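You operate a simulated robot arm through the tools that you are given. There is no shell and no other tool. Be economical: measure what you need, move in short steps, check, and stop when the job is done.

You run a simulated robot arm. Do the job below in one go: nothing can be reset, and whatever is moved stays where it is left.

Task
Press the washer start button two times. Turn the stirrer dial to 1. Put the sponge from the long table on the pink tray. Open the meter lid. Any order will do.

It is judged by the outcome, as a careful person would: the job done as asked, and still so three seconds after it is handed in. It fails if anything else is knocked over, pushed out of place, dropped, spilled or broken. Lids that push on must go on centred and level and be pressed home; caps that screw on are set level and turned clockwise until they are tight.

Robot
A 7-joint arm with a two-finger parallel gripper on a trunk, on a base that drives. Base frame: it is fixed to the floor where the robot stands at the start and does not move with it; the origin is under the middle of the robot, x ahead of it, y to its left, z up. Lengths are in cm, angles in rad, forces in N, time in s.
With the tool pointing down near the work surface it reaches from about 14 to 56 cm from the robot's upright axis, wherever it stands. Its first joint turns from -2.897 to 2.897 rad. Places, roughly: meter lid [-170, -110, 100]; pink tray (26x19x2 cm) [-380, -430, 90]; sponge (7x10x4 cm) [-400, -380, 90]; stirrer dial [-360, -380, 90]; washer start button [80, 0, 80]. Payload 3.91 kg.
Tool frame: the origin (TCP) lies between the finger pads and is the grasp point; the fingertips stand 3 cm ahead of it; z points along the fingers, y is the line along which they close. Largest opening 11 cm; finger width 2, thickness 1; the body of the gripper, 4.8 by 11.2 cm, starts 5.5 cm behind the TCP.
Orientation is that of the tool frame in the base frame, as a unit quaternion [x, y, z, w]. With the fingers straight down and closing along the base's y, the tool's x points along the base's -x, its y along +y and its z along -z.

Tools
- The arm moves only by the tool send_rows. Its argument "rows" is a list of rows, each a list of 3 entries, a list of its own where there are three numbers: the turn, a rotation vector about the tool's x, y, z in rad, then the shift along the tool's x, y, z in cm, then the gripper command, from -1 (shut) to 1 (fully open), values between in proportion. In form: [[[rx, ry, rz], [x, y, z], gripper], ...]. A call has 1 to 12 rows; each row is the pose to reach, as a shift and turn from the pose commanded when the call began, along the tool's axes at that moment. Rows are played at 5 a second. More than 5 cm and 0.15 rad between two rows, or a gripper value outside its range, and nothing of the call is played. Where a pose cannot be reached the arm comes as near as it can. A force on the tool above 40 N (or 10 N above the force at the start of the call, whichever is more), or a blocked arm, ends the call early, and 0.2 s more pass. Each finger travels about 7.2 cm/s and halts on what it meets, pressing with about 36 N; the grip force reading is that of the motor and also rises with nothing between the fingers. The clock runs only during rows and for 0.2 s after the last one: add rows that repeat a pose to give the fingers time. It gives the time, the measured TCP pose, the force on the tool (base axes), the opening and the grip force at its end, in the units of the frame above (readings bear some noise), with the torque about the TCP (base axes, N m) and any sound that the robot's microphone picked up, and new pictures: "show" is both (left out), scene, wrist or none.
- Cameras (640 x 400 px; columns grow to the right, rows downward): "scene" is now at [2.92, 12.84, 116.19]; the picture's right is [-0.26, -0.97, 0.00], its down [-0.21, 0.06, -0.98] and it looks along [0.94, -0.25, -0.22] (base axes); focal length 279 px, centre (320, 200). "wrist" rides on the gripper at [7.2, 1.7, -10.3] in the tool frame; the picture's right is [-0.23, 0.97, 0.00], its down [-0.76, -0.18, -0.62] and it looks along [-0.61, -0.14, 0.78] (tool axes); focal length 222 px, centre (320, 200). There is no depth. A picture from a camera that has moved, and an enlarged one, comes with that camera's place and axes in the base frame and with its lens.
- lift_body(by): slides the trunk up (or, below 0, down) by that many cm; the arm and the scene camera ride with it, the base frame stays. It gives what a move gives, with no picture.
- roll_base(legs): drives the robot by 1 to 6 legs, each [ahead, left, turn to the left] in cm, cm and rad, along the robot's own axes; the way and the turn of a leg run together, so that a leg with both is an arc; at most 150 cm and 3.142 rad a leg. The arm and the cameras ride along, it lands a little off, and it stops where it bumps. It gives what a move gives, and a new picture of the scene camera.
- turn_head(pan, tilt): turns the head with the scene camera to pan (to the left, within 2.705 rad either way) and tilt (down, from -0.506 to 1.204), counted from straight ahead of the robot. It gives what a move gives, and a new picture of the scene camera.
- close_up(camera, box): a new picture of the part [left, top, right, bottom] of that camera's present view, enlarged. The clock stands still meanwhile.
- job_done(): hands the job in; it is judged then, once.

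Go step by step. Nothing tells you exact positions but the pictures and the camera data: compare them with the known pose of the tool, close in by small moves and look again before you grip or let go. The budget is 165 turns and 260 pictures, counting those below and the enlarged ones. Unless the task says otherwise, let go and move clear before handing in, and close with one line.

The tools are called after ">>>" as a command line: name --argument value ..., lists and objects as JSON in quotes. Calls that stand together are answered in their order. send_rows: Moves the arm, as the interface text tells. Its arguments: {"type":"object","properties":{"rows":{"type":"array","items":{"type":"array"}},"show":{"type":"string","enum":["both","scene","wrist","none"]}},"required":["rows"]} The other tools are called the same way: lift_body (by) slides the trunk up or down; roll_base (legs) drives the base; turn_head (pan, tilt) turns the head that bears the scene camera; close_up (camera, box) takes an enlarged picture of a part of a camera's view; job_done () hands the job in.

At the start:

```text
time: 0.0
position: [40.55, 4.73, 98.44]
tcp_rot: [0.001, 1.0, 0.0, 0.0]
contact_force: [0.8, -0.1, -0.2]
wrist_torque: [0.0, 0.01, -0.02]
grip_width: 11.01
finger_force: 0.0
trunk travel left (down, up): [-19.0, 0.0]
robot x, y, heading: [0.37, 0.23, -0.004]
head pan, tilt: [-0.262, 0.22]
```

scene: 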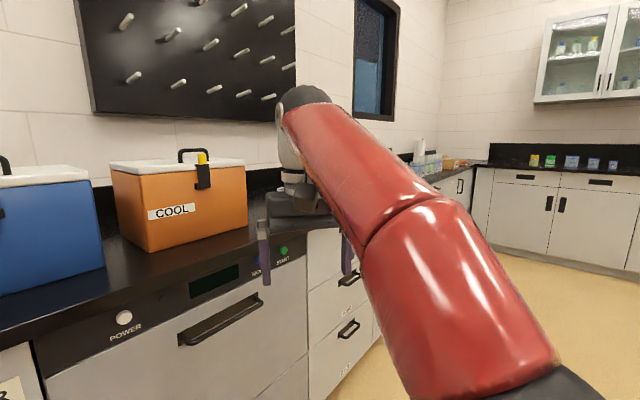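
wrist: 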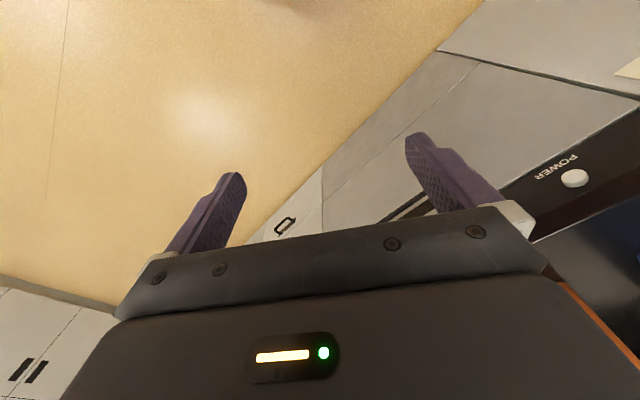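

I see the washer front with a power button, a display, and two small buttons (blue and green "START") partly behind the gripper. I'll zoom in to locate them.

>>> close_up --camera "scene" --box '[160, 220, 360, 345]'

>>> turn_head --pan 0.1 --tilt 0.4

```text
3.20 times, centred on (260, 282) of scene
camera zoom: at [2.92, 12.84, 116.19], right [-0.26, -0.97, 0.0], down [-0.21, 0.06, -0.98], along [0.94, -0.25, -0.22], focal length 894 px, centre (512, -64)
```

zoom: 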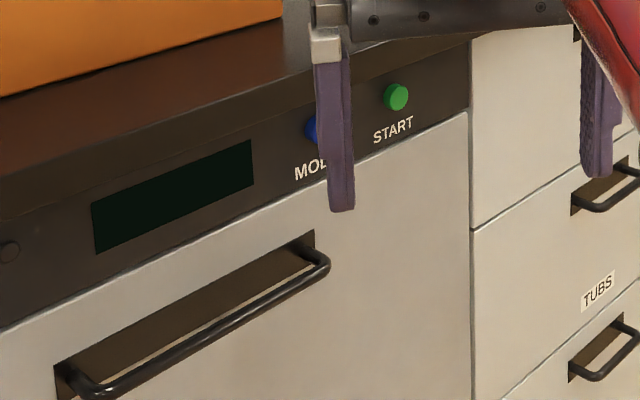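

```text
time: 0.8
position: [40.47, 4.73, 98.39]
tcp_rot: [0.0, 1.0, 0.0, 0.0]
contact_force: [-0.2, 0.4, -0.3]
wrist_torque: [0.03, 0.01, -0.02]
grip_width: 11.0
finger_force: 0.0
trunk travel left (down, up): [-19.0, 0.0]
robot x, y, heading: [0.15, 0.07, 0.002]
head pan, tilt: [0.099, 0.4]
camera scene: at [3.13, 16.17, 114.53], right [0.1, -1.0, 0.0], down [-0.39, -0.04, -0.92], along [0.92, 0.09, -0.39], focal length 279 px, centre (320, 200)
```

scene: 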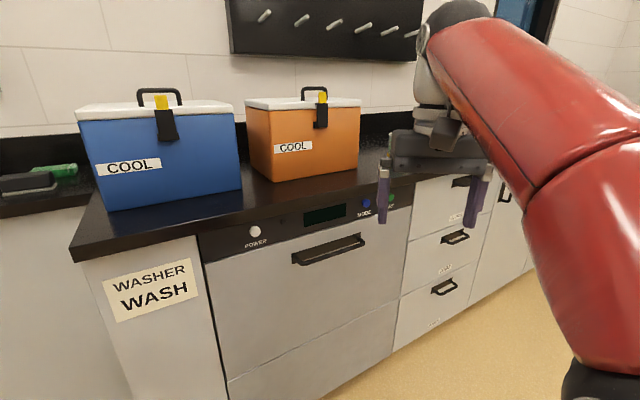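

The green START button sits near (67–75, 3, 85) on a panel that faces me at an angle of about 0.6 rad. I'll turn the base to square up with it.

>>> roll_base --legs '[[0, 0, 0.6]]'

>>> turn_head --pan -0.4 --tilt 0.4

```text
time: 2.9
position: [30.77, 26.86, 98.29]
tcp_rot: [-0.295, 0.955, 0.0, 0.001]
contact_force: [-0.1, 1.0, 1.2]
wrist_torque: [-0.01, 0.01, 0.01]
grip_width: 10.98
finger_force: 0.1
trunk travel left (down, up): [-19.0, 0.0]
robot x, y, heading: [-0.24, -0.33, 0.602]
head pan, tilt: [0.099, 0.4]
camera scene: at [-6.64, 15.15, 114.52], right [0.64, -0.77, 0.0], down [-0.3, -0.25, -0.92], along [0.7, 0.59, -0.39], focal length 279 px, centre (320, 200)
```

scene: 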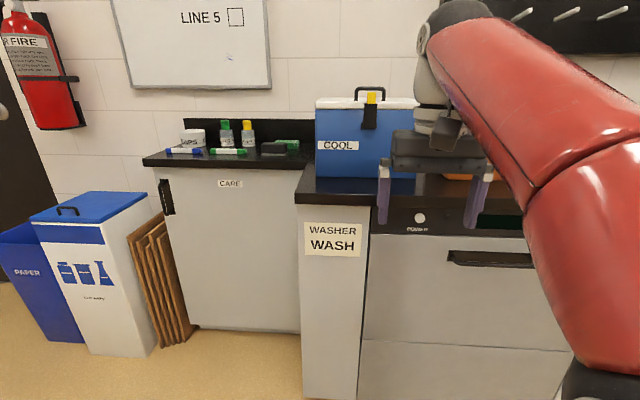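

```text
time: 3.8
position: [30.74, 26.74, 98.39]
tcp_rot: [-0.295, 0.955, 0.0, 0.0]
contact_force: [-0.2, 0.1, 1.0]
wrist_torque: [-0.01, -0.01, 0.0]
grip_width: 11.01
finger_force: 0.1
trunk travel left (down, up): [-19.0, 0.0]
robot x, y, heading: [-0.08, -0.0, 0.599]
head pan, tilt: [-0.4, 0.4]
camera scene: at [-4.65, 11.03, 114.52], right [0.2, -0.98, 0.0], down [-0.38, -0.08, -0.92], along [0.9, 0.18, -0.39], focal length 279 px, centre (320, 200)
```

scene: 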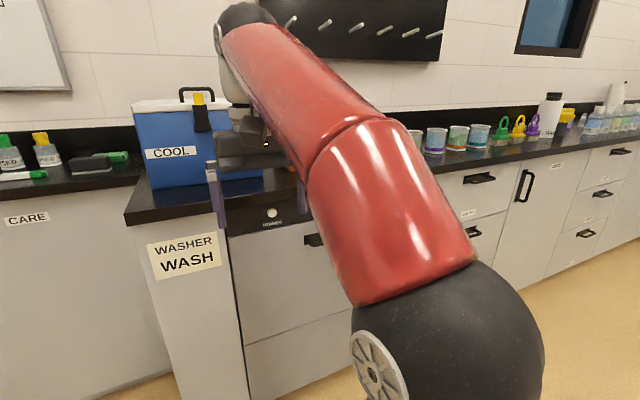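

Triangulation puts the START button near (72.5, 4.3, 86.5), with the panel's inward normal at a yaw of about 0.6. I'll slide the robot right so the button is straight ahead.

>>> roll_base --legs '[[-4, -37, 0]]'

>>> turn_head --pan 0.0 --tilt 0.5

>>> send_rows --rows '[[[0, -0.14, 0], [0, 0, 0], -1], [[0, -0.28, 0], [0, 0, 0], -1], [[0, -0.42, 0], [0, 0, 1], -1], [[0, -0.56, 0], [0, 0, 2], -1], [[0, -0.7, 0], [0, 0, 3], -1], [[0, -0.84, 0], [0, 0, 4], -1], [[0, -0.98, 0], [0, 0, 5], -1], [[0, -1.12, 0], [0, 0, 6], -1], [[0, -1.26, 0], [0, 0, 7], -1], [[0, -1.4, 0], [0, 0, 8], -1], [[0, -1.54, 0], [0, 0, 9], -1]]'

```text
time: 6.2
position: [47.72, -5.05, 98.4]
tcp_rot: [-0.301, 0.954, -0.001, 0.001]
contact_force: [-0.3, -0.7, -0.1]
wrist_torque: [0.01, 0.0, 0.02]
grip_width: 11.01
finger_force: 0.0
trunk travel left (down, up): [-19.0, 0.0]
robot x, y, heading: [17.41, -31.97, 0.614]
head pan, tilt: [-0.4, 0.4]
camera scene: at [12.59, -21.18, 114.52], right [0.21, -0.98, 0.0], down [-0.38, -0.08, -0.92], along [0.9, 0.19, -0.39], focal length 279 px, centre (320, 200)
```

scene: 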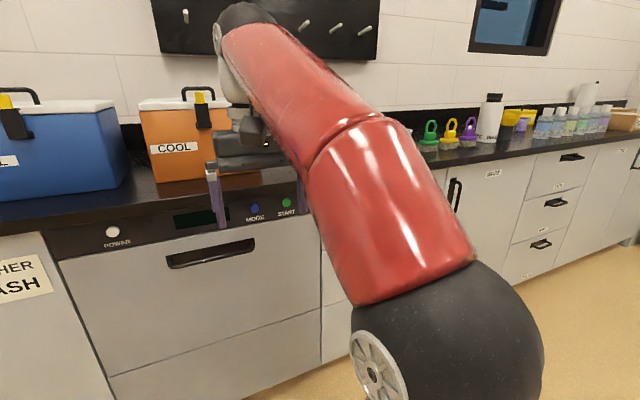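

```text
time: 7.0
position: [47.75, -5.02, 98.54]
tcp_rot: [-0.3, 0.954, 0.0, 0.0]
contact_force: [1.1, -0.8, 0.2]
wrist_torque: [0.03, -0.02, 0.01]
grip_width: 10.99
finger_force: 0.0
trunk travel left (down, up): [-19.0, 0.0]
robot x, y, heading: [17.35, -32.11, 0.613]
head pan, tilt: [0.0, 0.499]
camera scene: at [10.99, -17.91, 113.61], right [0.57, -0.82, 0.0], down [-0.39, -0.27, -0.88], along [0.72, 0.5, -0.48], focal length 279 px, centre (320, 200)
```

scene: 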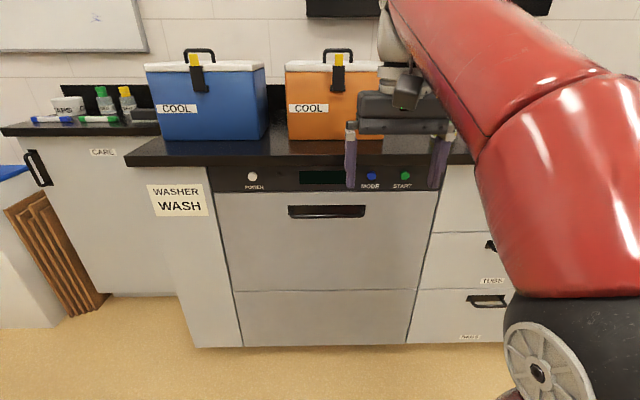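

```text
time: 9.4
position: [47.53, -5.14, 89.35]
tcp_rot: [-0.215, 0.684, 0.21, 0.664]
contact_force: [0.7, -0.5, -1.0]
wrist_torque: [-0.02, -0.01, -0.02]
grip_width: 0.0
finger_force: 35.8
trunk travel left (down, up): [-19.0, 0.0]
robot x, y, heading: [17.11, -31.81, 0.61]
head pan, tilt: [0.0, 0.499]
camera scene: at [10.98, -17.92, 113.61], right [0.57, -0.82, 0.0], down [-0.39, -0.27, -0.88], along [0.72, 0.5, -0.48], focal length 279 px, centre (320, 200)
camera wrist: at [37.92, -9.71, 82.53], right [-0.55, 0.8, 0.23], down [-0.39, -0.49, 0.78], along [0.74, 0.34, 0.58], focal length 222 px, centre (320, 200)
```

scene: 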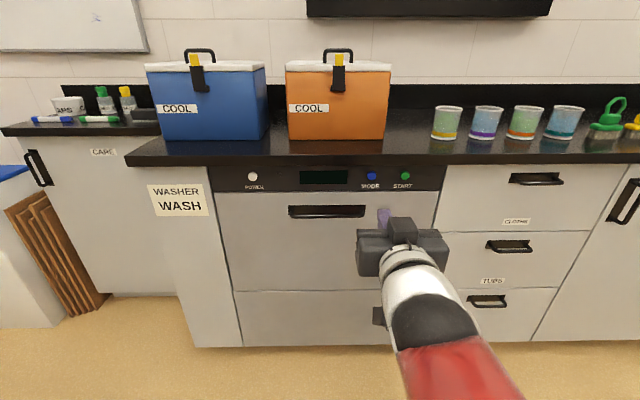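
wrist: 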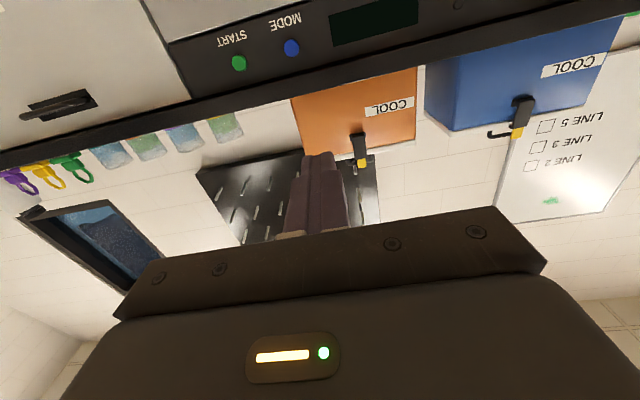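

START now triangulates consistently to about (81.2, 2.9, 83.0). I'll drive closer with the closed fingers pointing at it.

>>> roll_base --legs '[[18, -12.7, 0]]'

>>> send_rows --rows '[[[0, -0.03, 0], [3, 0, 0], -1], [[0, -0.03, 0], [6.3, 0, 0], -1]]'

```text
time: 11.1
position: [69.22, -5.29, 89.53]
tcp_rot: [-0.216, 0.685, 0.209, 0.664]
contact_force: [-0.6, -0.2, -0.2]
wrist_torque: [-0.01, 0.0, 0.0]
grip_width: 0.01
finger_force: 35.5
trunk travel left (down, up): [-19.0, 0.0]
robot x, y, heading: [38.77, -32.28, 0.611]
head pan, tilt: [0.0, 0.499]
camera scene: at [32.53, -18.12, 113.61], right [0.57, -0.82, 0.0], down [-0.39, -0.28, -0.88], along [0.72, 0.5, -0.48], focal length 279 px, centre (320, 200)
```

scene: 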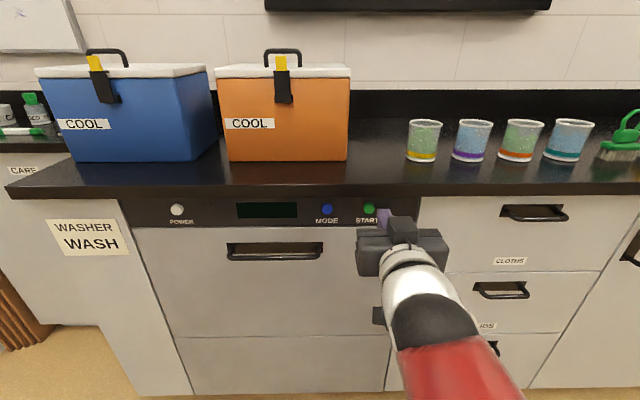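

```text
time: 11.7
position: [70.0, -3.43, 86.23]
tcp_rot: [-0.215, 0.673, 0.216, 0.674]
contact_force: [0.4, -0.3, -0.2]
wrist_torque: [-0.02, -0.01, 0.02]
grip_width: 0.0
finger_force: 36.2
out of reach, approached as far as the arm can: row 1, 2
trunk travel left (down, up): [-19.0, 0.0]
robot x, y, heading: [38.97, -32.49, 0.611]
head pan, tilt: [0.0, 0.499]
camera scene: at [32.52, -18.13, 113.61], right [0.57, -0.82, 0.0], down [-0.39, -0.28, -0.88], along [0.72, 0.5, -0.48], focal length 279 px, centre (320, 200)
camera wrist: at [60.58, -7.99, 78.93], right [-0.57, 0.79, 0.23], down [-0.41, -0.51, 0.76], along [0.72, 0.34, 0.61], focal length 222 px, centre (320, 200)
```

scene: 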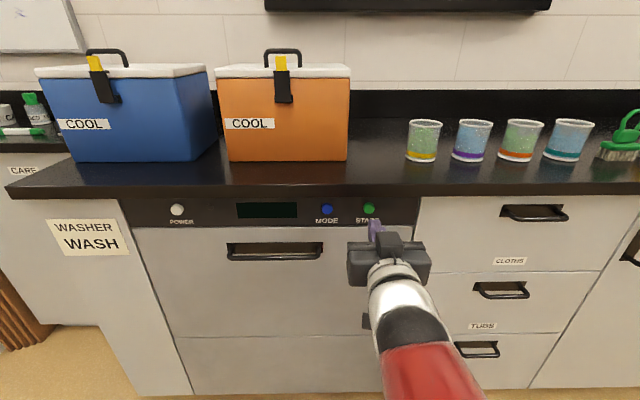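
wrist: 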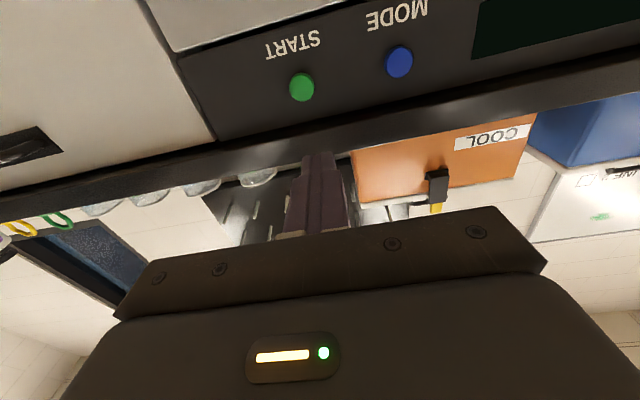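

The button is confirmed at about (81.0, 2.95, 83.15), so the tip is roughly 10 cm out, 3 cm high and 1 cm left of it. I'll lower the trunk for height and advance part way.

>>> lift_body --by -3.1

>>> send_rows --rows '[[[0, 0, 0], [0, -1.0, 3], -1], [[0, 0, 0], [0, -1.0, 6], -1]]'

```text
time: 12.5
position: [69.95, -3.36, 83.13]
tcp_rot: [-0.217, 0.672, 0.217, 0.674]
contact_force: [0.1, -0.2, -0.1]
wrist_torque: [-0.02, -0.01, -0.01]
grip_width: 0.0
finger_force: 35.3
trunk travel left (down, up): [-15.9, 3.1]
robot x, y, heading: [38.97, -31.94, 0.615]
head pan, tilt: [0.0, 0.499]
```

```text
time: 13.1
position: [75.77, -0.95, 82.85]
tcp_rot: [-0.213, 0.675, 0.212, 0.674]
contact_force: [0.5, 0.0, 0.1]
wrist_torque: [-0.02, 0.01, -0.01]
grip_width: 0.0
finger_force: 35.7
trunk travel left (down, up): [-15.9, 3.1]
robot x, y, heading: [38.83, -32.4, 0.609]
head pan, tilt: [0.0, 0.499]
camera scene: at [32.51, -18.13, 110.51], right [0.57, -0.82, 0.0], down [-0.39, -0.28, -0.88], along [0.72, 0.5, -0.48], focal length 279 px, centre (320, 200)
camera wrist: at [66.33, -5.38, 75.63], right [-0.56, 0.8, 0.23], down [-0.41, -0.5, 0.76], along [0.72, 0.33, 0.61], focal length 222 px, centre (320, 200)
```

scene: 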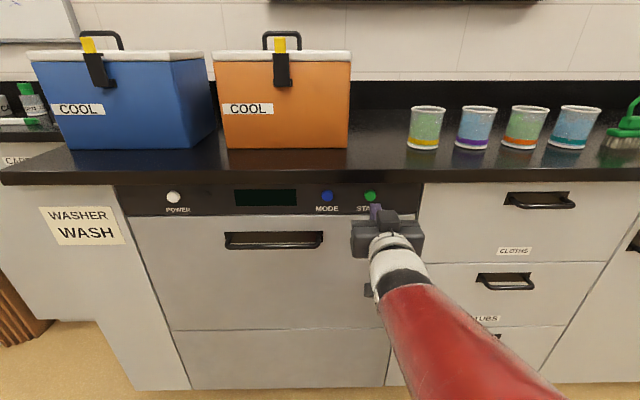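
wrist: 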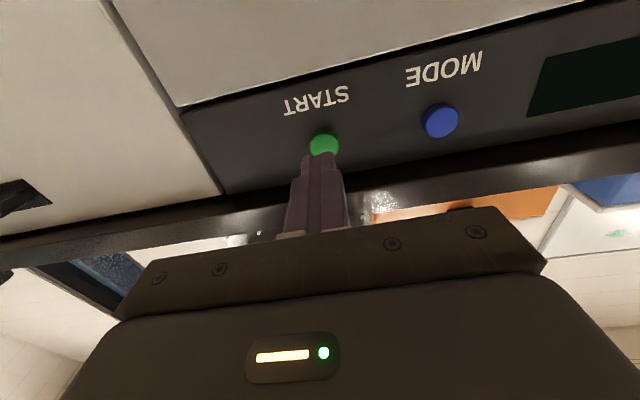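

The fingertip is aimed at START with about 3 cm left. I'll advance slowly until it makes contact.

>>> send_rows --rows '[[[0, 0, 0], [0, 0.2, 1.5], -1], [[0, 0, 0], [0, 0.2, 2.2], -1], [[0, 0, 0], [0, 0.2, 2.6], -1], [[0, 0, 0], [0, 0.2, 2.9], -1]]'

>>> close_up --camera "wrist" --box '[220, 60, 420, 185]'

```text
time: 14.1
position: [78.08, 0.88, 82.75]
tcp_rot: [-0.213, 0.675, 0.213, 0.674]
contact_force: [0.0, 0.0, 0.2]
wrist_torque: [0.01, -0.02, 0.01]
grip_width: 0.0
finger_force: 36.2
trunk travel left (down, up): [-15.9, 3.1]
robot x, y, heading: [38.68, -32.14, 0.612]
head pan, tilt: [0.0, 0.499]
camera scene: at [32.54, -18.12, 110.51], right [0.57, -0.82, 0.0], down [-0.39, -0.28, -0.88], along [0.72, 0.5, -0.48], focal length 279 px, centre (320, 200)
camera wrist: at [68.58, -3.64, 75.61], right [-0.56, 0.8, 0.23], down [-0.41, -0.5, 0.76], along [0.72, 0.33, 0.61], focal length 222 px, centre (320, 200)
```

scene: 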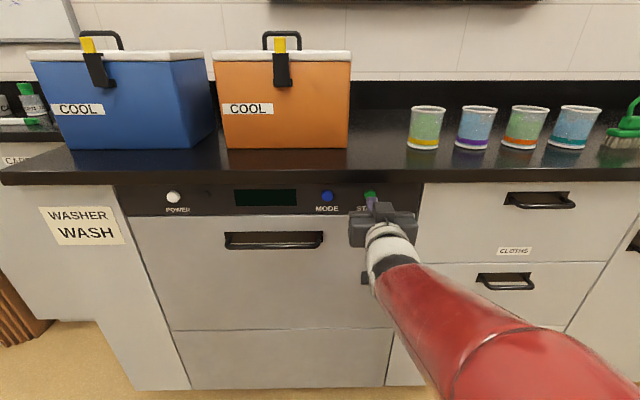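
wrist: 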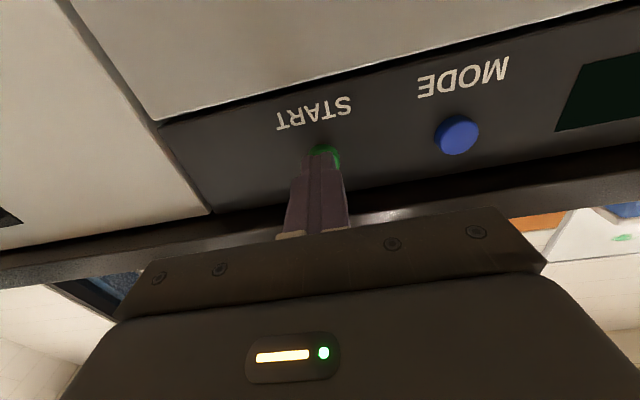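

```text
3.20 times, centred on (320, 122) of wrist
camera zoom: at [68.58, -3.64, 75.61], right [-0.56, 0.8, 0.23], down [-0.41, -0.5, 0.76], along [0.72, 0.33, 0.61], focal length 711 px, centre (320, 448)
```

zoom: 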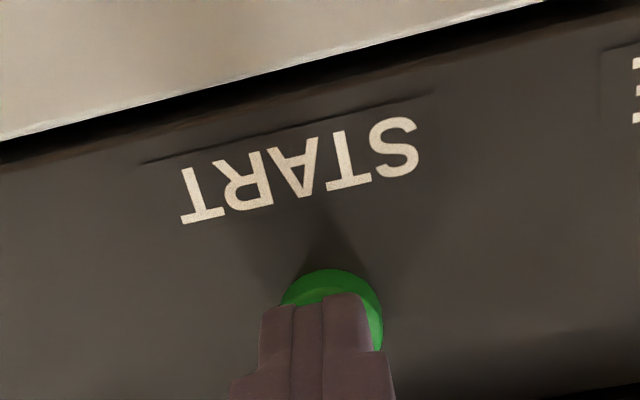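

The tip is right in front of the button but not touching yet. I'll creep forward with a slight sideways correction.

>>> send_rows --rows '[[[0, 0, 0], [0, 0.3, 0.2], -1], [[0, 0, 0], [0, 0.3, 0.4], -1], [[0, 0, 0], [0, 0.3, 0.6], -1], [[0, 0, 0], [0, 0.3, 0.8], -1]]' --show "wrist"

```text
time: 15.1
position: [78.47, 1.73, 82.76]
tcp_rot: [-0.213, 0.674, 0.212, 0.674]
contact_force: [-2.2, -1.0, 0.0]
wrist_torque: [0.04, -0.04, 0.03]
grip_width: 0.02
finger_force: 36.4
trunk travel left (down, up): [-15.9, 3.1]
robot x, y, heading: [38.7, -32.66, 0.617]
head pan, tilt: [0.0, 0.499]
heard: click
camera wrist: at [69.07, -2.85, 75.58], right [-0.56, 0.8, 0.23], down [-0.41, -0.5, 0.76], along [0.72, 0.33, 0.61], focal length 222 px, centre (320, 200)
```

wrist: 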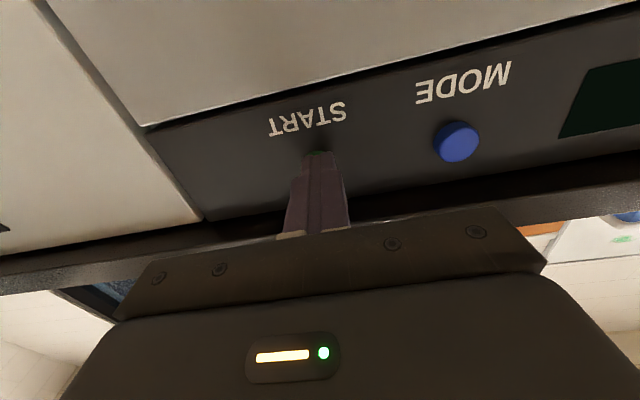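

I heard one click, so the first press registered. I'll retract so the button releases and look.

>>> send_rows --rows '[[[0, 0, 0], [0, 0, -1], -1], [[0, 0, 0], [0, 0, -2], -1], [[0, 0, 0], [0, 0, -2], -1]]' --show "both"

>>> close_up --camera "scene" --box '[220, 150, 420, 275]'

```text
time: 15.9
position: [76.9, 0.6, 82.92]
tcp_rot: [-0.213, 0.675, 0.213, 0.674]
contact_force: [0.3, 0.3, -0.3]
wrist_torque: [0.01, 0.05, -0.02]
grip_width: 0.01
finger_force: 35.9
trunk travel left (down, up): [-15.9, 3.1]
robot x, y, heading: [38.73, -31.69, 0.617]
head pan, tilt: [0.0, 0.499]
camera scene: at [32.54, -18.12, 110.51], right [0.57, -0.82, 0.0], down [-0.39, -0.28, -0.88], along [0.72, 0.5, -0.48], focal length 279 px, centre (320, 200)
camera wrist: at [67.47, -4.06, 75.68], right [-0.56, 0.8, 0.23], down [-0.41, -0.5, 0.76], along [0.72, 0.33, 0.61], focal length 222 px, centre (320, 200)
```

scene: 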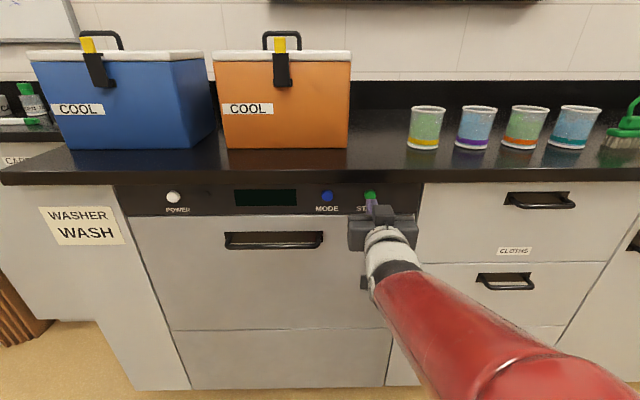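
wrist: 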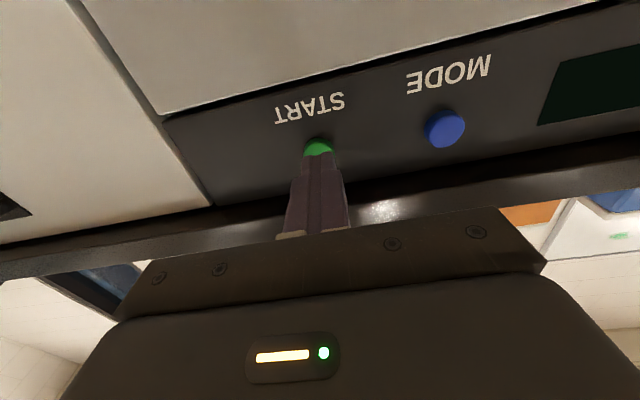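

```text
3.20 times, centred on (320, 212) of scene
camera zoom: at [32.54, -18.12, 110.51], right [0.57, -0.82, 0.0], down [-0.39, -0.28, -0.88], along [0.72, 0.5, -0.48], focal length 894 px, centre (320, 160)
```

zoom: 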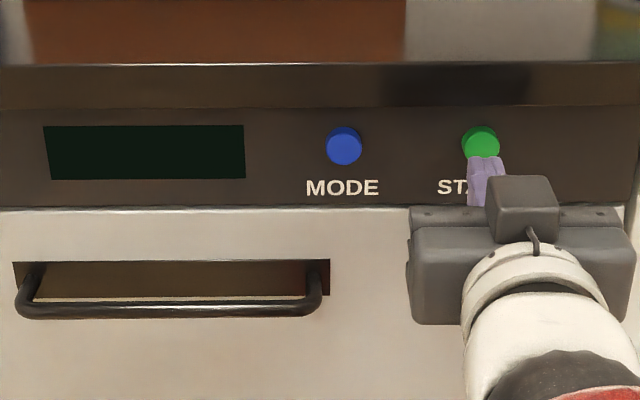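

The button has popped back out. Now the second press, to the same depth.

>>> send_rows --rows '[[[0, 0, 0], [0, 0, 1.2], -1], [[0, 0, 0], [0, 0, 1.6], -1], [[0, 0, 0], [0, 0, 2.0], -1], [[0, 0, 0], [0, 0, 2.05], -1]]' --show "none"

```text
time: 16.9
position: [78.68, 1.56, 82.84]
tcp_rot: [-0.213, 0.674, 0.213, 0.674]
contact_force: [-2.4, -2.0, -0.3]
wrist_torque: [0.0, 0.0, -0.03]
grip_width: 0.0
finger_force: 36.6
trunk travel left (down, up): [-15.9, 3.1]
robot x, y, heading: [38.86, -32.31, 0.614]
head pan, tilt: [0.0, 0.499]
heard: click
```

That was the second click. I'll retract, back the base off, and fold the tool back down.

>>> send_rows --rows '[[[0, 0, 0], [0, 0, -3], -1], [[0, 0, 0], [0, 0, -7], -1]]' --show "none"

>>> roll_base --legs '[[-40, 0, 0]]'

>>> lift_body --by 3.1

>>> send_rows --rows '[[[0, 0.14, 0], [0, 0, 0], -1], [[0, 0.28, 0], [-1, 0, 0], -1], [[0, 0.42, 0], [-2, 0, 0], -1], [[0, 0.56, 0], [-3, 0, 0], -1], [[0, 0.7, 0], [-4, 0, 0], -1], [[0, 0.84, 0], [-5, 0, 0], -1], [[0, 0.98, 0], [-6, 0, 0], -1], [[0, 1.12, 0], [-7, 0, 0], -1], [[0, 1.26, 0], [-8, 0, 0], -1], [[0, 1.4, 0], [-9, 0, 0], -1], [[0, 1.54, 0], [-10, 0, 0], -1], [[0, 1.57, 0], [-10, 0, 0], -1]]' --show "none"

>>> turn_head --pan 2.4 --tilt 0.25

>>> turn_head --pan -2.4 --tilt 0.25

```text
time: 17.5
position: [72.77, -2.32, 82.89]
tcp_rot: [-0.213, 0.675, 0.213, 0.674]
contact_force: [0.2, -0.2, -0.7]
wrist_torque: [0.04, -0.02, -0.02]
grip_width: 0.0
finger_force: 35.9
trunk travel left (down, up): [-15.9, 3.1]
robot x, y, heading: [38.86, -32.48, 0.611]
head pan, tilt: [0.0, 0.499]
```

```text
time: 19.9
position: [40.26, -25.24, 82.98]
tcp_rot: [-0.213, 0.675, 0.212, 0.673]
contact_force: [-1.5, 0.0, -0.3]
wrist_torque: [-0.04, 0.0, 0.02]
grip_width: 0.01
finger_force: 35.9
trunk travel left (down, up): [-15.9, 3.1]
robot x, y, heading: [6.38, -55.3, 0.606]
head pan, tilt: [0.0, 0.499]
camera scene: at [-0.09, -41.0, 110.51], right [0.57, -0.82, 0.0], down [-0.39, -0.27, -0.88], along [0.72, 0.5, -0.48], focal length 279 px, centre (320, 200)
```

scene: 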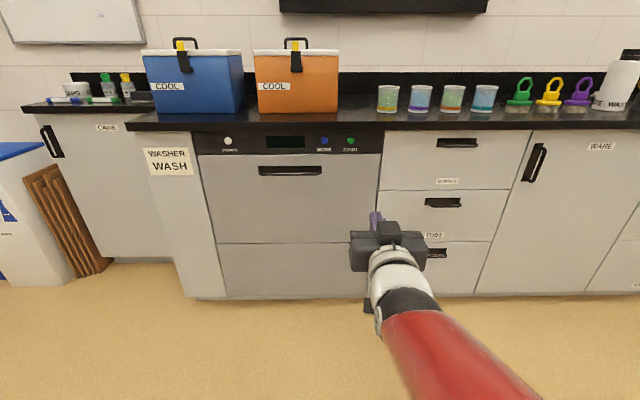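

```text
time: 20.7
position: [40.32, -25.18, 85.99]
tcp_rot: [-0.213, 0.675, 0.212, 0.674]
contact_force: [-0.5, -0.4, 0.3]
wrist_torque: [-0.01, 0.0, 0.01]
grip_width: 0.02
finger_force: 36.0
trunk travel left (down, up): [-19.0, 0.0]
robot x, y, heading: [6.28, -55.1, 0.609]
head pan, tilt: [0.0, 0.499]
```

```text
time: 23.3
position: [40.23, -25.37, 95.95]
tcp_rot: [-0.3, 0.954, 0.0, -0.001]
contact_force: [-1.1, -0.2, 0.0]
wrist_torque: [0.0, -0.01, -0.03]
grip_width: 0.03
finger_force: 35.7
trunk travel left (down, up): [-19.0, 0.0]
robot x, y, heading: [6.34, -55.25, 0.614]
head pan, tilt: [0.0, 0.499]
```

```text
time: 25.5
position: [40.22, -25.17, 95.93]
tcp_rot: [-0.3, 0.954, 0.0, 0.001]
contact_force: [0.0, -0.4, 0.2]
wrist_torque: [0.01, 0.02, 0.02]
grip_width: 0.0
finger_force: 35.6
trunk travel left (down, up): [-19.0, 0.0]
robot x, y, heading: [6.39, -54.95, 0.608]
head pan, tilt: [2.4, 0.25]
camera scene: at [-16.79, -44.98, 115.92], right [0.13, 0.99, 0.0], down [0.24, -0.03, -0.97], along [-0.96, 0.13, -0.25], focal length 279 px, centre (320, 200)
```

scene: 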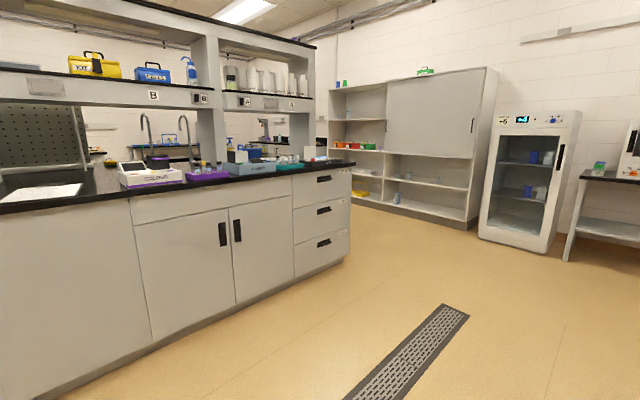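

```text
time: 29.3
position: [40.24, -25.29, 95.87]
tcp_rot: [-0.301, 0.954, 0.0, 0.0]
contact_force: [0.0, 0.9, -0.8]
wrist_torque: [-0.01, -0.01, 0.05]
grip_width: 0.02
finger_force: 36.2
trunk travel left (down, up): [-19.0, 0.0]
robot x, y, heading: [6.29, -55.14, 0.613]
head pan, tilt: [-2.4, 0.25]
camera scene: at [-9.55, -55.33, 115.92], right [-0.98, 0.22, 0.0], down [0.05, 0.24, -0.97], along [-0.21, -0.95, -0.25], focal length 279 px, centre (320, 200)
```

scene: 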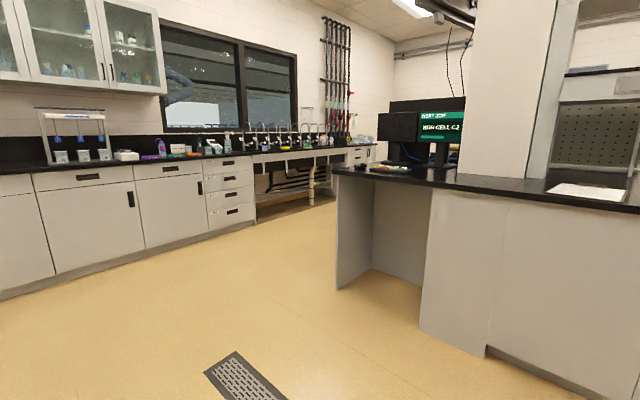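

Both presses are done. The meter should be on the shelved island behind me, and the long table further on. I'll look toward the meter.

>>> turn_head --pan 2.7 --tilt 0.25

>>> close_up --camera "scene" --box '[160, 80, 480, 280]'

```text
time: 33.3
position: [40.14, -25.22, 96.02]
tcp_rot: [-0.301, 0.953, 0.0, -0.001]
contact_force: [0.1, 0.5, -0.2]
wrist_torque: [0.01, 0.0, 0.01]
grip_width: 0.01
finger_force: 35.9
trunk travel left (down, up): [-19.0, 0.0]
robot x, y, heading: [6.48, -55.03, 0.617]
head pan, tilt: [2.7, 0.25]
camera scene: at [-16.74, -47.78, 115.92], right [-0.17, 0.99, 0.0], down [0.24, 0.04, -0.97], along [-0.96, -0.16, -0.25], focal length 279 px, centre (320, 200)
```

scene: 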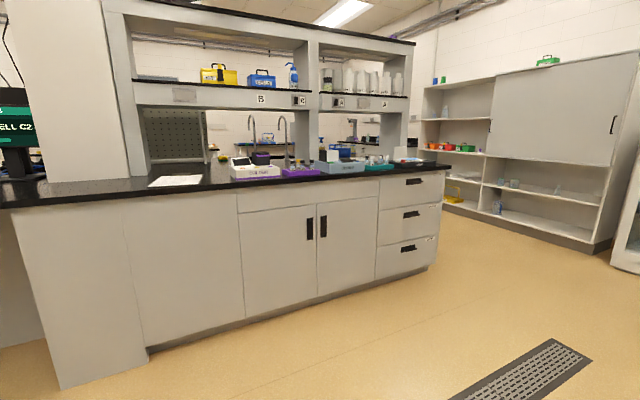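

```text
2.00 times, centred on (320, 180) of scene
camera zoom: at [-16.74, -47.78, 115.92], right [-0.17, 0.99, 0.0], down [0.24, 0.04, -0.97], along [-0.96, -0.16, -0.25], focal length 559 px, centre (320, 240)
```

zoom: 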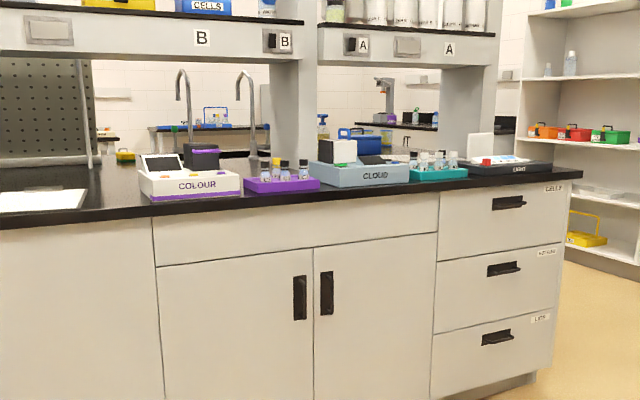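

The COLOUR meter, a white box with a dark lid block, matches the given lid location. I'll drive over and face it.

>>> roll_base --legs '[[-70, 56, 0], [0, 0, 3.14]]'

>>> turn_head --pan 0.0 --tilt 0.4

```text
time: 45.3
position: [-120.33, -74.89, 95.89]
tcp_rot: [0.964, 0.266, 0.0, 0.0]
contact_force: [0.2, -0.3, 0.2]
wrist_torque: [0.0, 0.0, 0.0]
grip_width: 0.01
finger_force: 35.9
trunk travel left (down, up): [-19.0, 0.0]
robot x, y, heading: [-84.24, -47.44, -2.605]
head pan, tilt: [2.7, 0.25]
camera scene: at [-62.22, -56.76, 115.92], right [0.1, -1.0, 0.0], down [-0.25, -0.02, -0.97], along [0.96, 0.09, -0.25], focal length 279 px, centre (320, 200)
```

scene: 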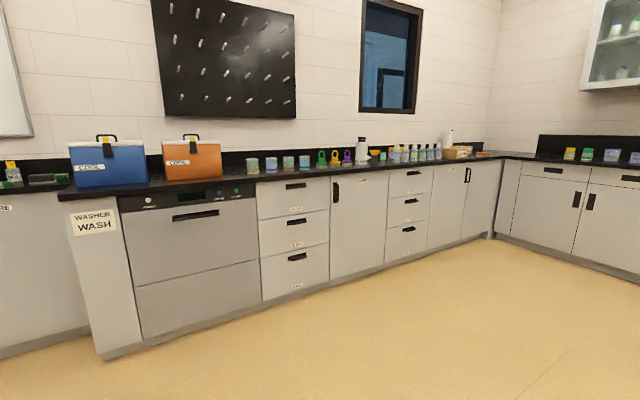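

```text
time: 47.7
position: [-120.5, -74.93, 96.01]
tcp_rot: [0.964, 0.267, 0.0, -0.001]
contact_force: [0.5, 0.3, 0.8]
wrist_torque: [0.0, -0.01, 0.0]
grip_width: 0.0
finger_force: 36.7
trunk travel left (down, up): [-19.0, 0.0]
robot x, y, heading: [-84.48, -47.46, -2.604]
head pan, tilt: [0.0, 0.4]
camera scene: at [-79.46, -62.43, 114.52], right [-0.51, 0.86, 0.0], down [0.33, 0.2, -0.92], along [-0.79, -0.47, -0.39], focal length 279 px, centre (320, 200)
```

scene: 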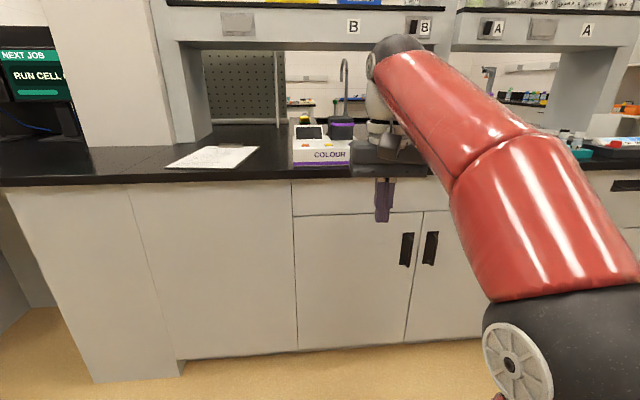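

>>> close_up --camera "scene" --box '[270, 100, 390, 175]'

```text
5.33 times, centred on (330, 138) of scene
camera zoom: at [-79.46, -62.43, 114.52], right [-0.51, 0.86, 0.0], down [0.33, 0.2, -0.92], along [-0.79, -0.47, -0.39], focal length 1490 px, centre (267, 533)
```

zoom: 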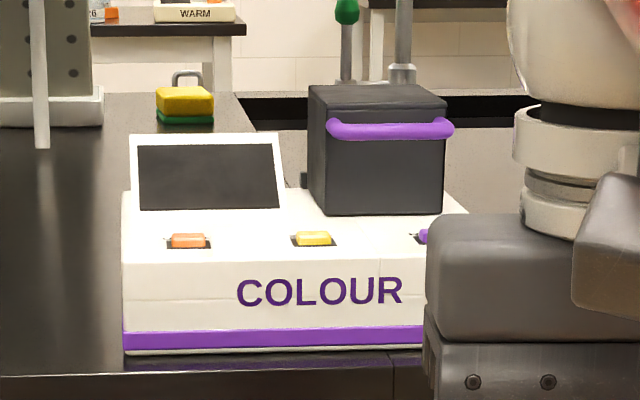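

The lid is a dark block with a purple bar across its front, near (-166, -106, 100), likely hinged at the back. I'll move closer with the arm held off to the side.

>>> roll_base --legs '[[0, 0, 0.07], [30, -8, 0]]'

>>> turn_head --pan 0.1 --tilt 0.4

>>> close_up --camera "scene" --box '[200, 80, 440, 230]'

```text
time: 50.2
position: [-147.97, -87.72, 95.87]
tcp_rot: [0.955, 0.296, 0.001, 0.0]
contact_force: [-0.4, -1.0, 0.2]
wrist_torque: [-0.01, 0.02, -0.02]
grip_width: 0.0
finger_force: 35.7
trunk travel left (down, up): [-19.0, 0.0]
robot x, y, heading: [-114.12, -58.26, -2.539]
head pan, tilt: [0.0, 0.4]
camera scene: at [-107.84, -72.81, 114.52], right [-0.57, 0.82, 0.0], down [0.32, 0.22, -0.92], along [-0.76, -0.52, -0.39], focal length 279 px, centre (320, 200)
```

scene: 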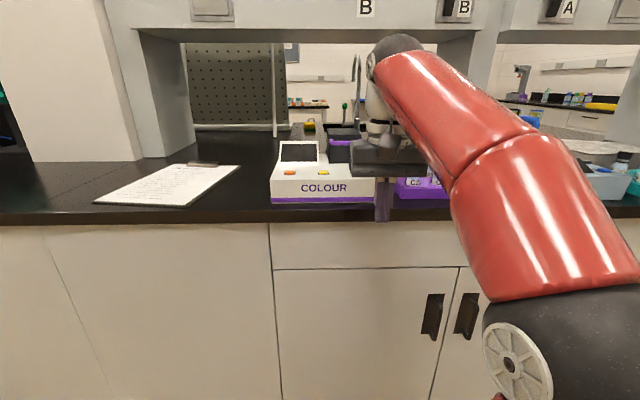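

```text
time: 50.9
position: [-147.92, -87.91, 95.97]
tcp_rot: [0.955, 0.296, 0.001, 0.001]
contact_force: [-0.4, 0.3, -0.6]
wrist_torque: [-0.02, -0.02, -0.03]
grip_width: 0.0
finger_force: 36.0
trunk travel left (down, up): [-19.0, 0.0]
robot x, y, heading: [-113.95, -58.02, -2.546]
head pan, tilt: [0.099, 0.4]
camera scene: at [-107.28, -73.54, 114.52], right [-0.64, 0.76, 0.0], down [0.3, 0.25, -0.92], along [-0.7, -0.59, -0.39], focal length 279 px, centre (320, 200)
```

scene: 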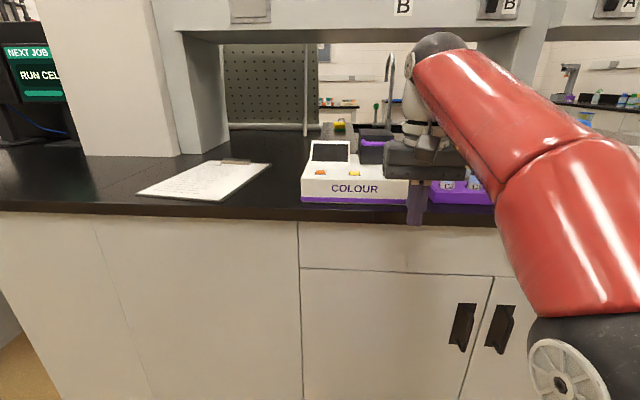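

```text
2.67 times, centred on (320, 155) of scene
camera zoom: at [-107.28, -73.54, 114.52], right [-0.64, 0.76, 0.0], down [0.3, 0.25, -0.92], along [-0.7, -0.59, -0.39], focal length 745 px, centre (320, 320)
```

zoom: 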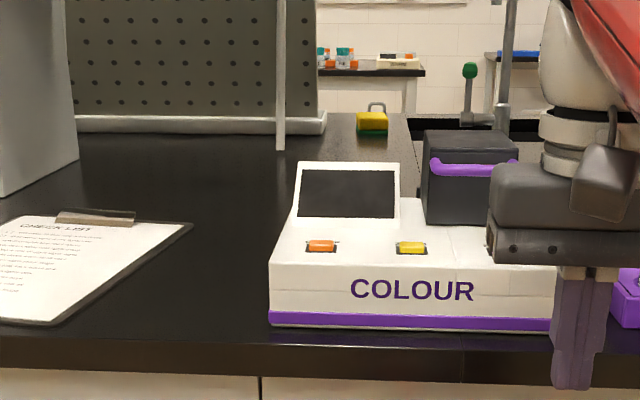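

I'll use the wrist camera, which looks forward and down, for a better look at the lid.

>>> send_rows --rows '[[[0, 0, 0], [0, 3, -2], -1], [[0, 0, 0], [0, 6, -4], -1]]' --show "wrist"

```text
time: 51.5
position: [-144.44, -91.69, 97.52]
tcp_rot: [0.955, 0.296, -0.001, 0.001]
contact_force: [-0.1, 0.9, -0.1]
wrist_torque: [0.02, -0.02, 0.0]
grip_width: 0.0
finger_force: 36.5
out of reach, approached as far as the arm can: row 1, 2
trunk travel left (down, up): [-19.0, 0.0]
robot x, y, heading: [-113.78, -58.08, -2.541]
head pan, tilt: [0.099, 0.4]
camera wrist: at [-137.4, -88.94, 107.87], right [0.36, -0.93, 0.0], down [-0.73, -0.28, 0.63], along [-0.58, -0.23, -0.78], focal length 222 px, centre (320, 200)
```

wrist: 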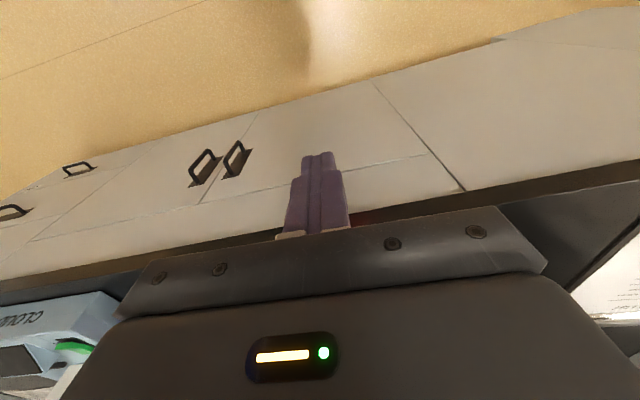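

The wrist view is blocked forward in this pose. I'll tip the tool to nearly horizontal and roll it so the wrist camera sits to the left and sees the lid.

>>> send_rows --rows '[[[0, -0.14, 0], [0, 0, 0], -1], [[0, -0.28, 0], [0, 0, 0], -1], [[0, -0.42, 0], [0, 0, 0], -1], [[0, -0.56, 0], [0, 0, 0], -1], [[0, -0.7, 0], [0, 0, 0], -1], [[0, -0.84, 0], [0, 0, 0], -1], [[0, -0.98, 0], [0, 0, 0], -1], [[0, -1.12, 0], [0, 0, 0], -1], [[0, -1.25, 0], [0, 0, 0], -1]]' --show "none"

>>> send_rows --rows '[[[0, 0, 0.145], [0, 0, 0], -1], [[0, 0, 0.29], [0, 0, 0], -1], [[0, 0, 0.435], [0, 0, 0], -1], [[0, 0, 0.58], [0, 0, 0], -1], [[0, 0, 0.725], [0, 0, 0], -1], [[0, 0, 0.87], [0, 0, 0], -1], [[0, 0, 1.015], [0, 0, 0], -1], [[0, 0, 1.16], [0, 0, 0], -1], [[0, 0, 1.305], [0, 0, 0], -1], [[0, 0, 1.45], [0, 0, 0], -1], [[0, 0, 1.57], [0, 0, 0], -1]]' --show "both"

```text
time: 53.5
position: [-144.34, -91.61, 97.31]
tcp_rot: [0.774, 0.239, -0.56, 0.172]
contact_force: [-0.5, -0.1, -1.1]
wrist_torque: [0.01, 0.0, 0.02]
grip_width: 0.0
finger_force: 35.4
trunk travel left (down, up): [-19.0, 0.0]
robot x, y, heading: [-113.46, -58.02, -2.539]
head pan, tilt: [0.099, 0.4]
```

```text
time: 55.7
position: [-142.15, -94.56, 96.25]
tcp_rot: [0.769, -0.29, -0.256, 0.51]
contact_force: [0.0, 0.2, 0.0]
wrist_torque: [0.02, 0.0, 0.0]
grip_width: 0.02
finger_force: 36.9
trunk travel left (down, up): [-19.0, 0.0]
robot x, y, heading: [-113.76, -58.09, -2.541]
head pan, tilt: [0.099, 0.4]
stopped in row 11: the arm was blocked; the commanded pose is now the measured one
camera scene: at [-107.26, -73.54, 114.52], right [-0.64, 0.76, 0.0], down [0.3, 0.25, -0.92], along [-0.7, -0.59, -0.39], focal length 279 px, centre (320, 200)
camera wrist: at [-130.17, -93.49, 100.73], right [-0.34, -0.14, 0.93], down [-0.07, 0.99, 0.13], along [-0.94, -0.02, -0.35], focal length 222 px, centre (320, 200)
```

scene: 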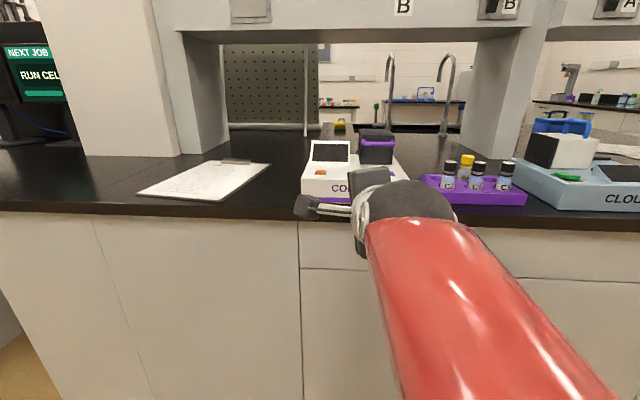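
wrist: 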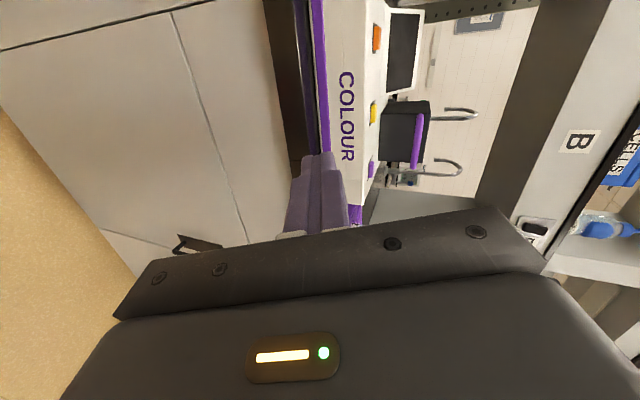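

>>> close_up --camera "wrist" --box '[310, 60, 510, 185]'

>>> close_up --camera "scene" --box '[290, 110, 430, 197]'

```text
3.20 times, centred on (410, 122) of wrist
camera zoom: at [-130.17, -93.49, 100.73], right [-0.34, -0.14, 0.93], down [-0.07, 0.99, 0.13], along [-0.94, -0.02, -0.35], focal length 711 px, centre (32, 448)
```

zoom: 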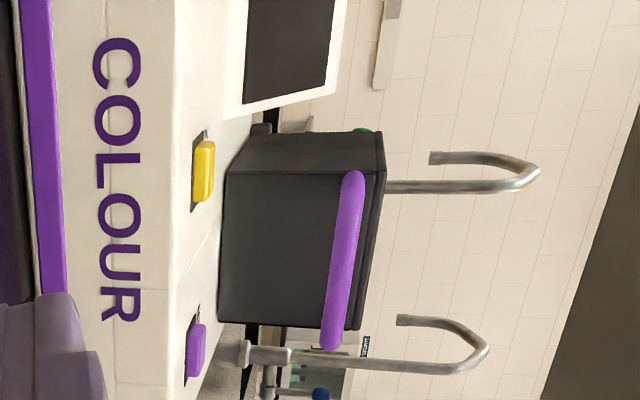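

```text
4.57 times, centred on (360, 154) of scene
camera zoom: at [-107.26, -73.54, 114.52], right [-0.64, 0.76, 0.0], down [0.3, 0.25, -0.92], along [-0.7, -0.59, -0.39], focal length 1278 px, centre (137, 413)
```

zoom: 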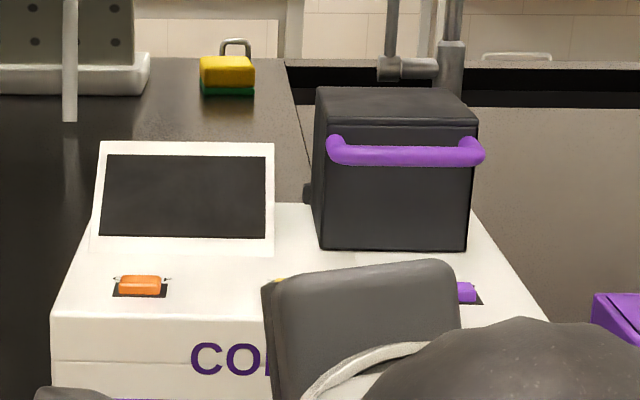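

The handle is a U-bar at about (-164.8, -104.5, 101.4), standing 1–1.5 cm off the lid face. The hinge is low at the back. I plan to hook the closed fingers under the bar and swing it up and back. First I'll raise the tool, then drive nearer.

>>> send_rows --rows '[[[0.07, 0, 0], [0, 2.2, -2.5], -1], [[0.14, 0, 0], [0, 4.5, -4.9], -1]]' --show "none"

>>> roll_base --legs '[[14, -4, 0]]'

>>> send_rows --rows '[[[0, 0, 0], [0, 0, 0], -1]]'

```text
time: 56.3
position: [-138.85, -93.13, 102.3]
tcp_rot: [0.807, -0.294, -0.222, 0.461]
contact_force: [-0.2, -0.9, 0.2]
wrist_torque: [-0.01, -0.02, 0.03]
grip_width: 0.0
finger_force: 36.2
trunk travel left (down, up): [-19.0, 0.0]
robot x, y, heading: [-114.0, -58.12, -2.544]
head pan, tilt: [0.099, 0.4]
```

```text
time: 57.7
position: [-152.5, -97.74, 102.52]
tcp_rot: [0.807, -0.296, -0.222, 0.461]
contact_force: [-0.2, 0.4, 0.3]
wrist_torque: [-0.01, -0.01, 0.01]
grip_width: 0.0
finger_force: 36.4
trunk travel left (down, up): [-19.0, 0.0]
robot x, y, heading: [-127.23, -62.39, -2.541]
head pan, tilt: [0.099, 0.4]
camera scene: at [-120.92, -78.17, 114.52], right [-0.64, 0.77, 0.0], down [0.3, 0.25, -0.92], along [-0.7, -0.59, -0.39], focal length 279 px, centre (320, 200)
```

scene: 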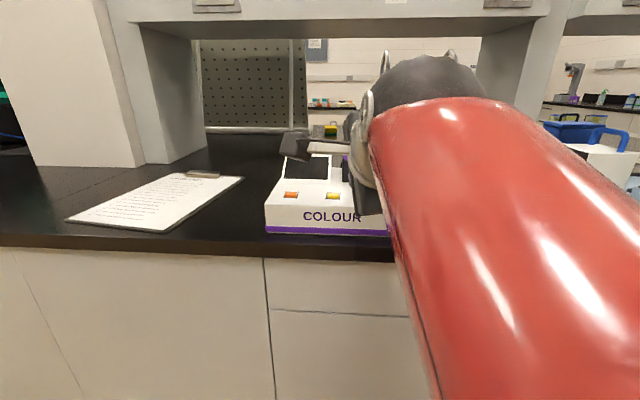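

```text
time: 58.1
position: [-152.5, -97.67, 102.44]
tcp_rot: [0.807, -0.296, -0.222, 0.46]
contact_force: [-0.1, -1.1, 0.4]
wrist_torque: [0.0, -0.05, 0.01]
grip_width: 0.01
finger_force: 35.7
trunk travel left (down, up): [-19.0, 0.0]
robot x, y, heading: [-127.24, -63.25, -2.55]
head pan, tilt: [0.099, 0.4]
camera scene: at [-120.92, -78.17, 114.52], right [-0.64, 0.77, 0.0], down [0.3, 0.25, -0.92], along [-0.7, -0.59, -0.39], focal length 279 px, centre (320, 200)
camera wrist: at [-141.22, -96.97, 108.24], right [-0.43, -0.24, 0.87], down [-0.11, 0.97, 0.21], along [-0.9, -0.01, -0.44], focal length 222 px, centre (320, 200)
```

scene: 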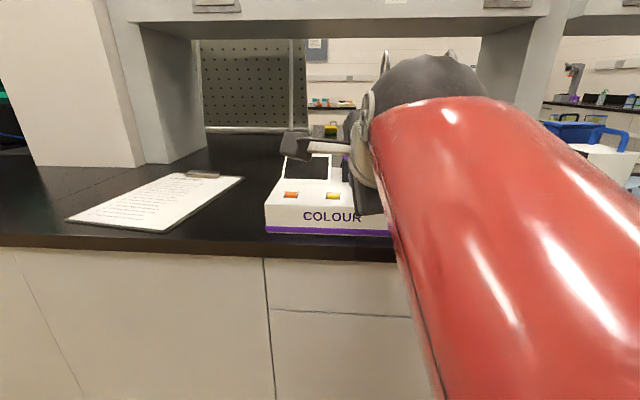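
wrist: 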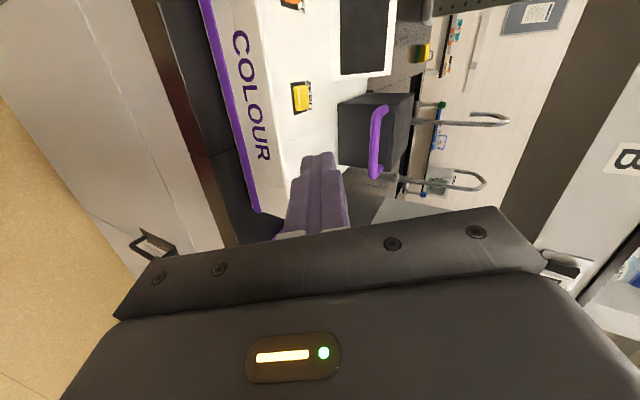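

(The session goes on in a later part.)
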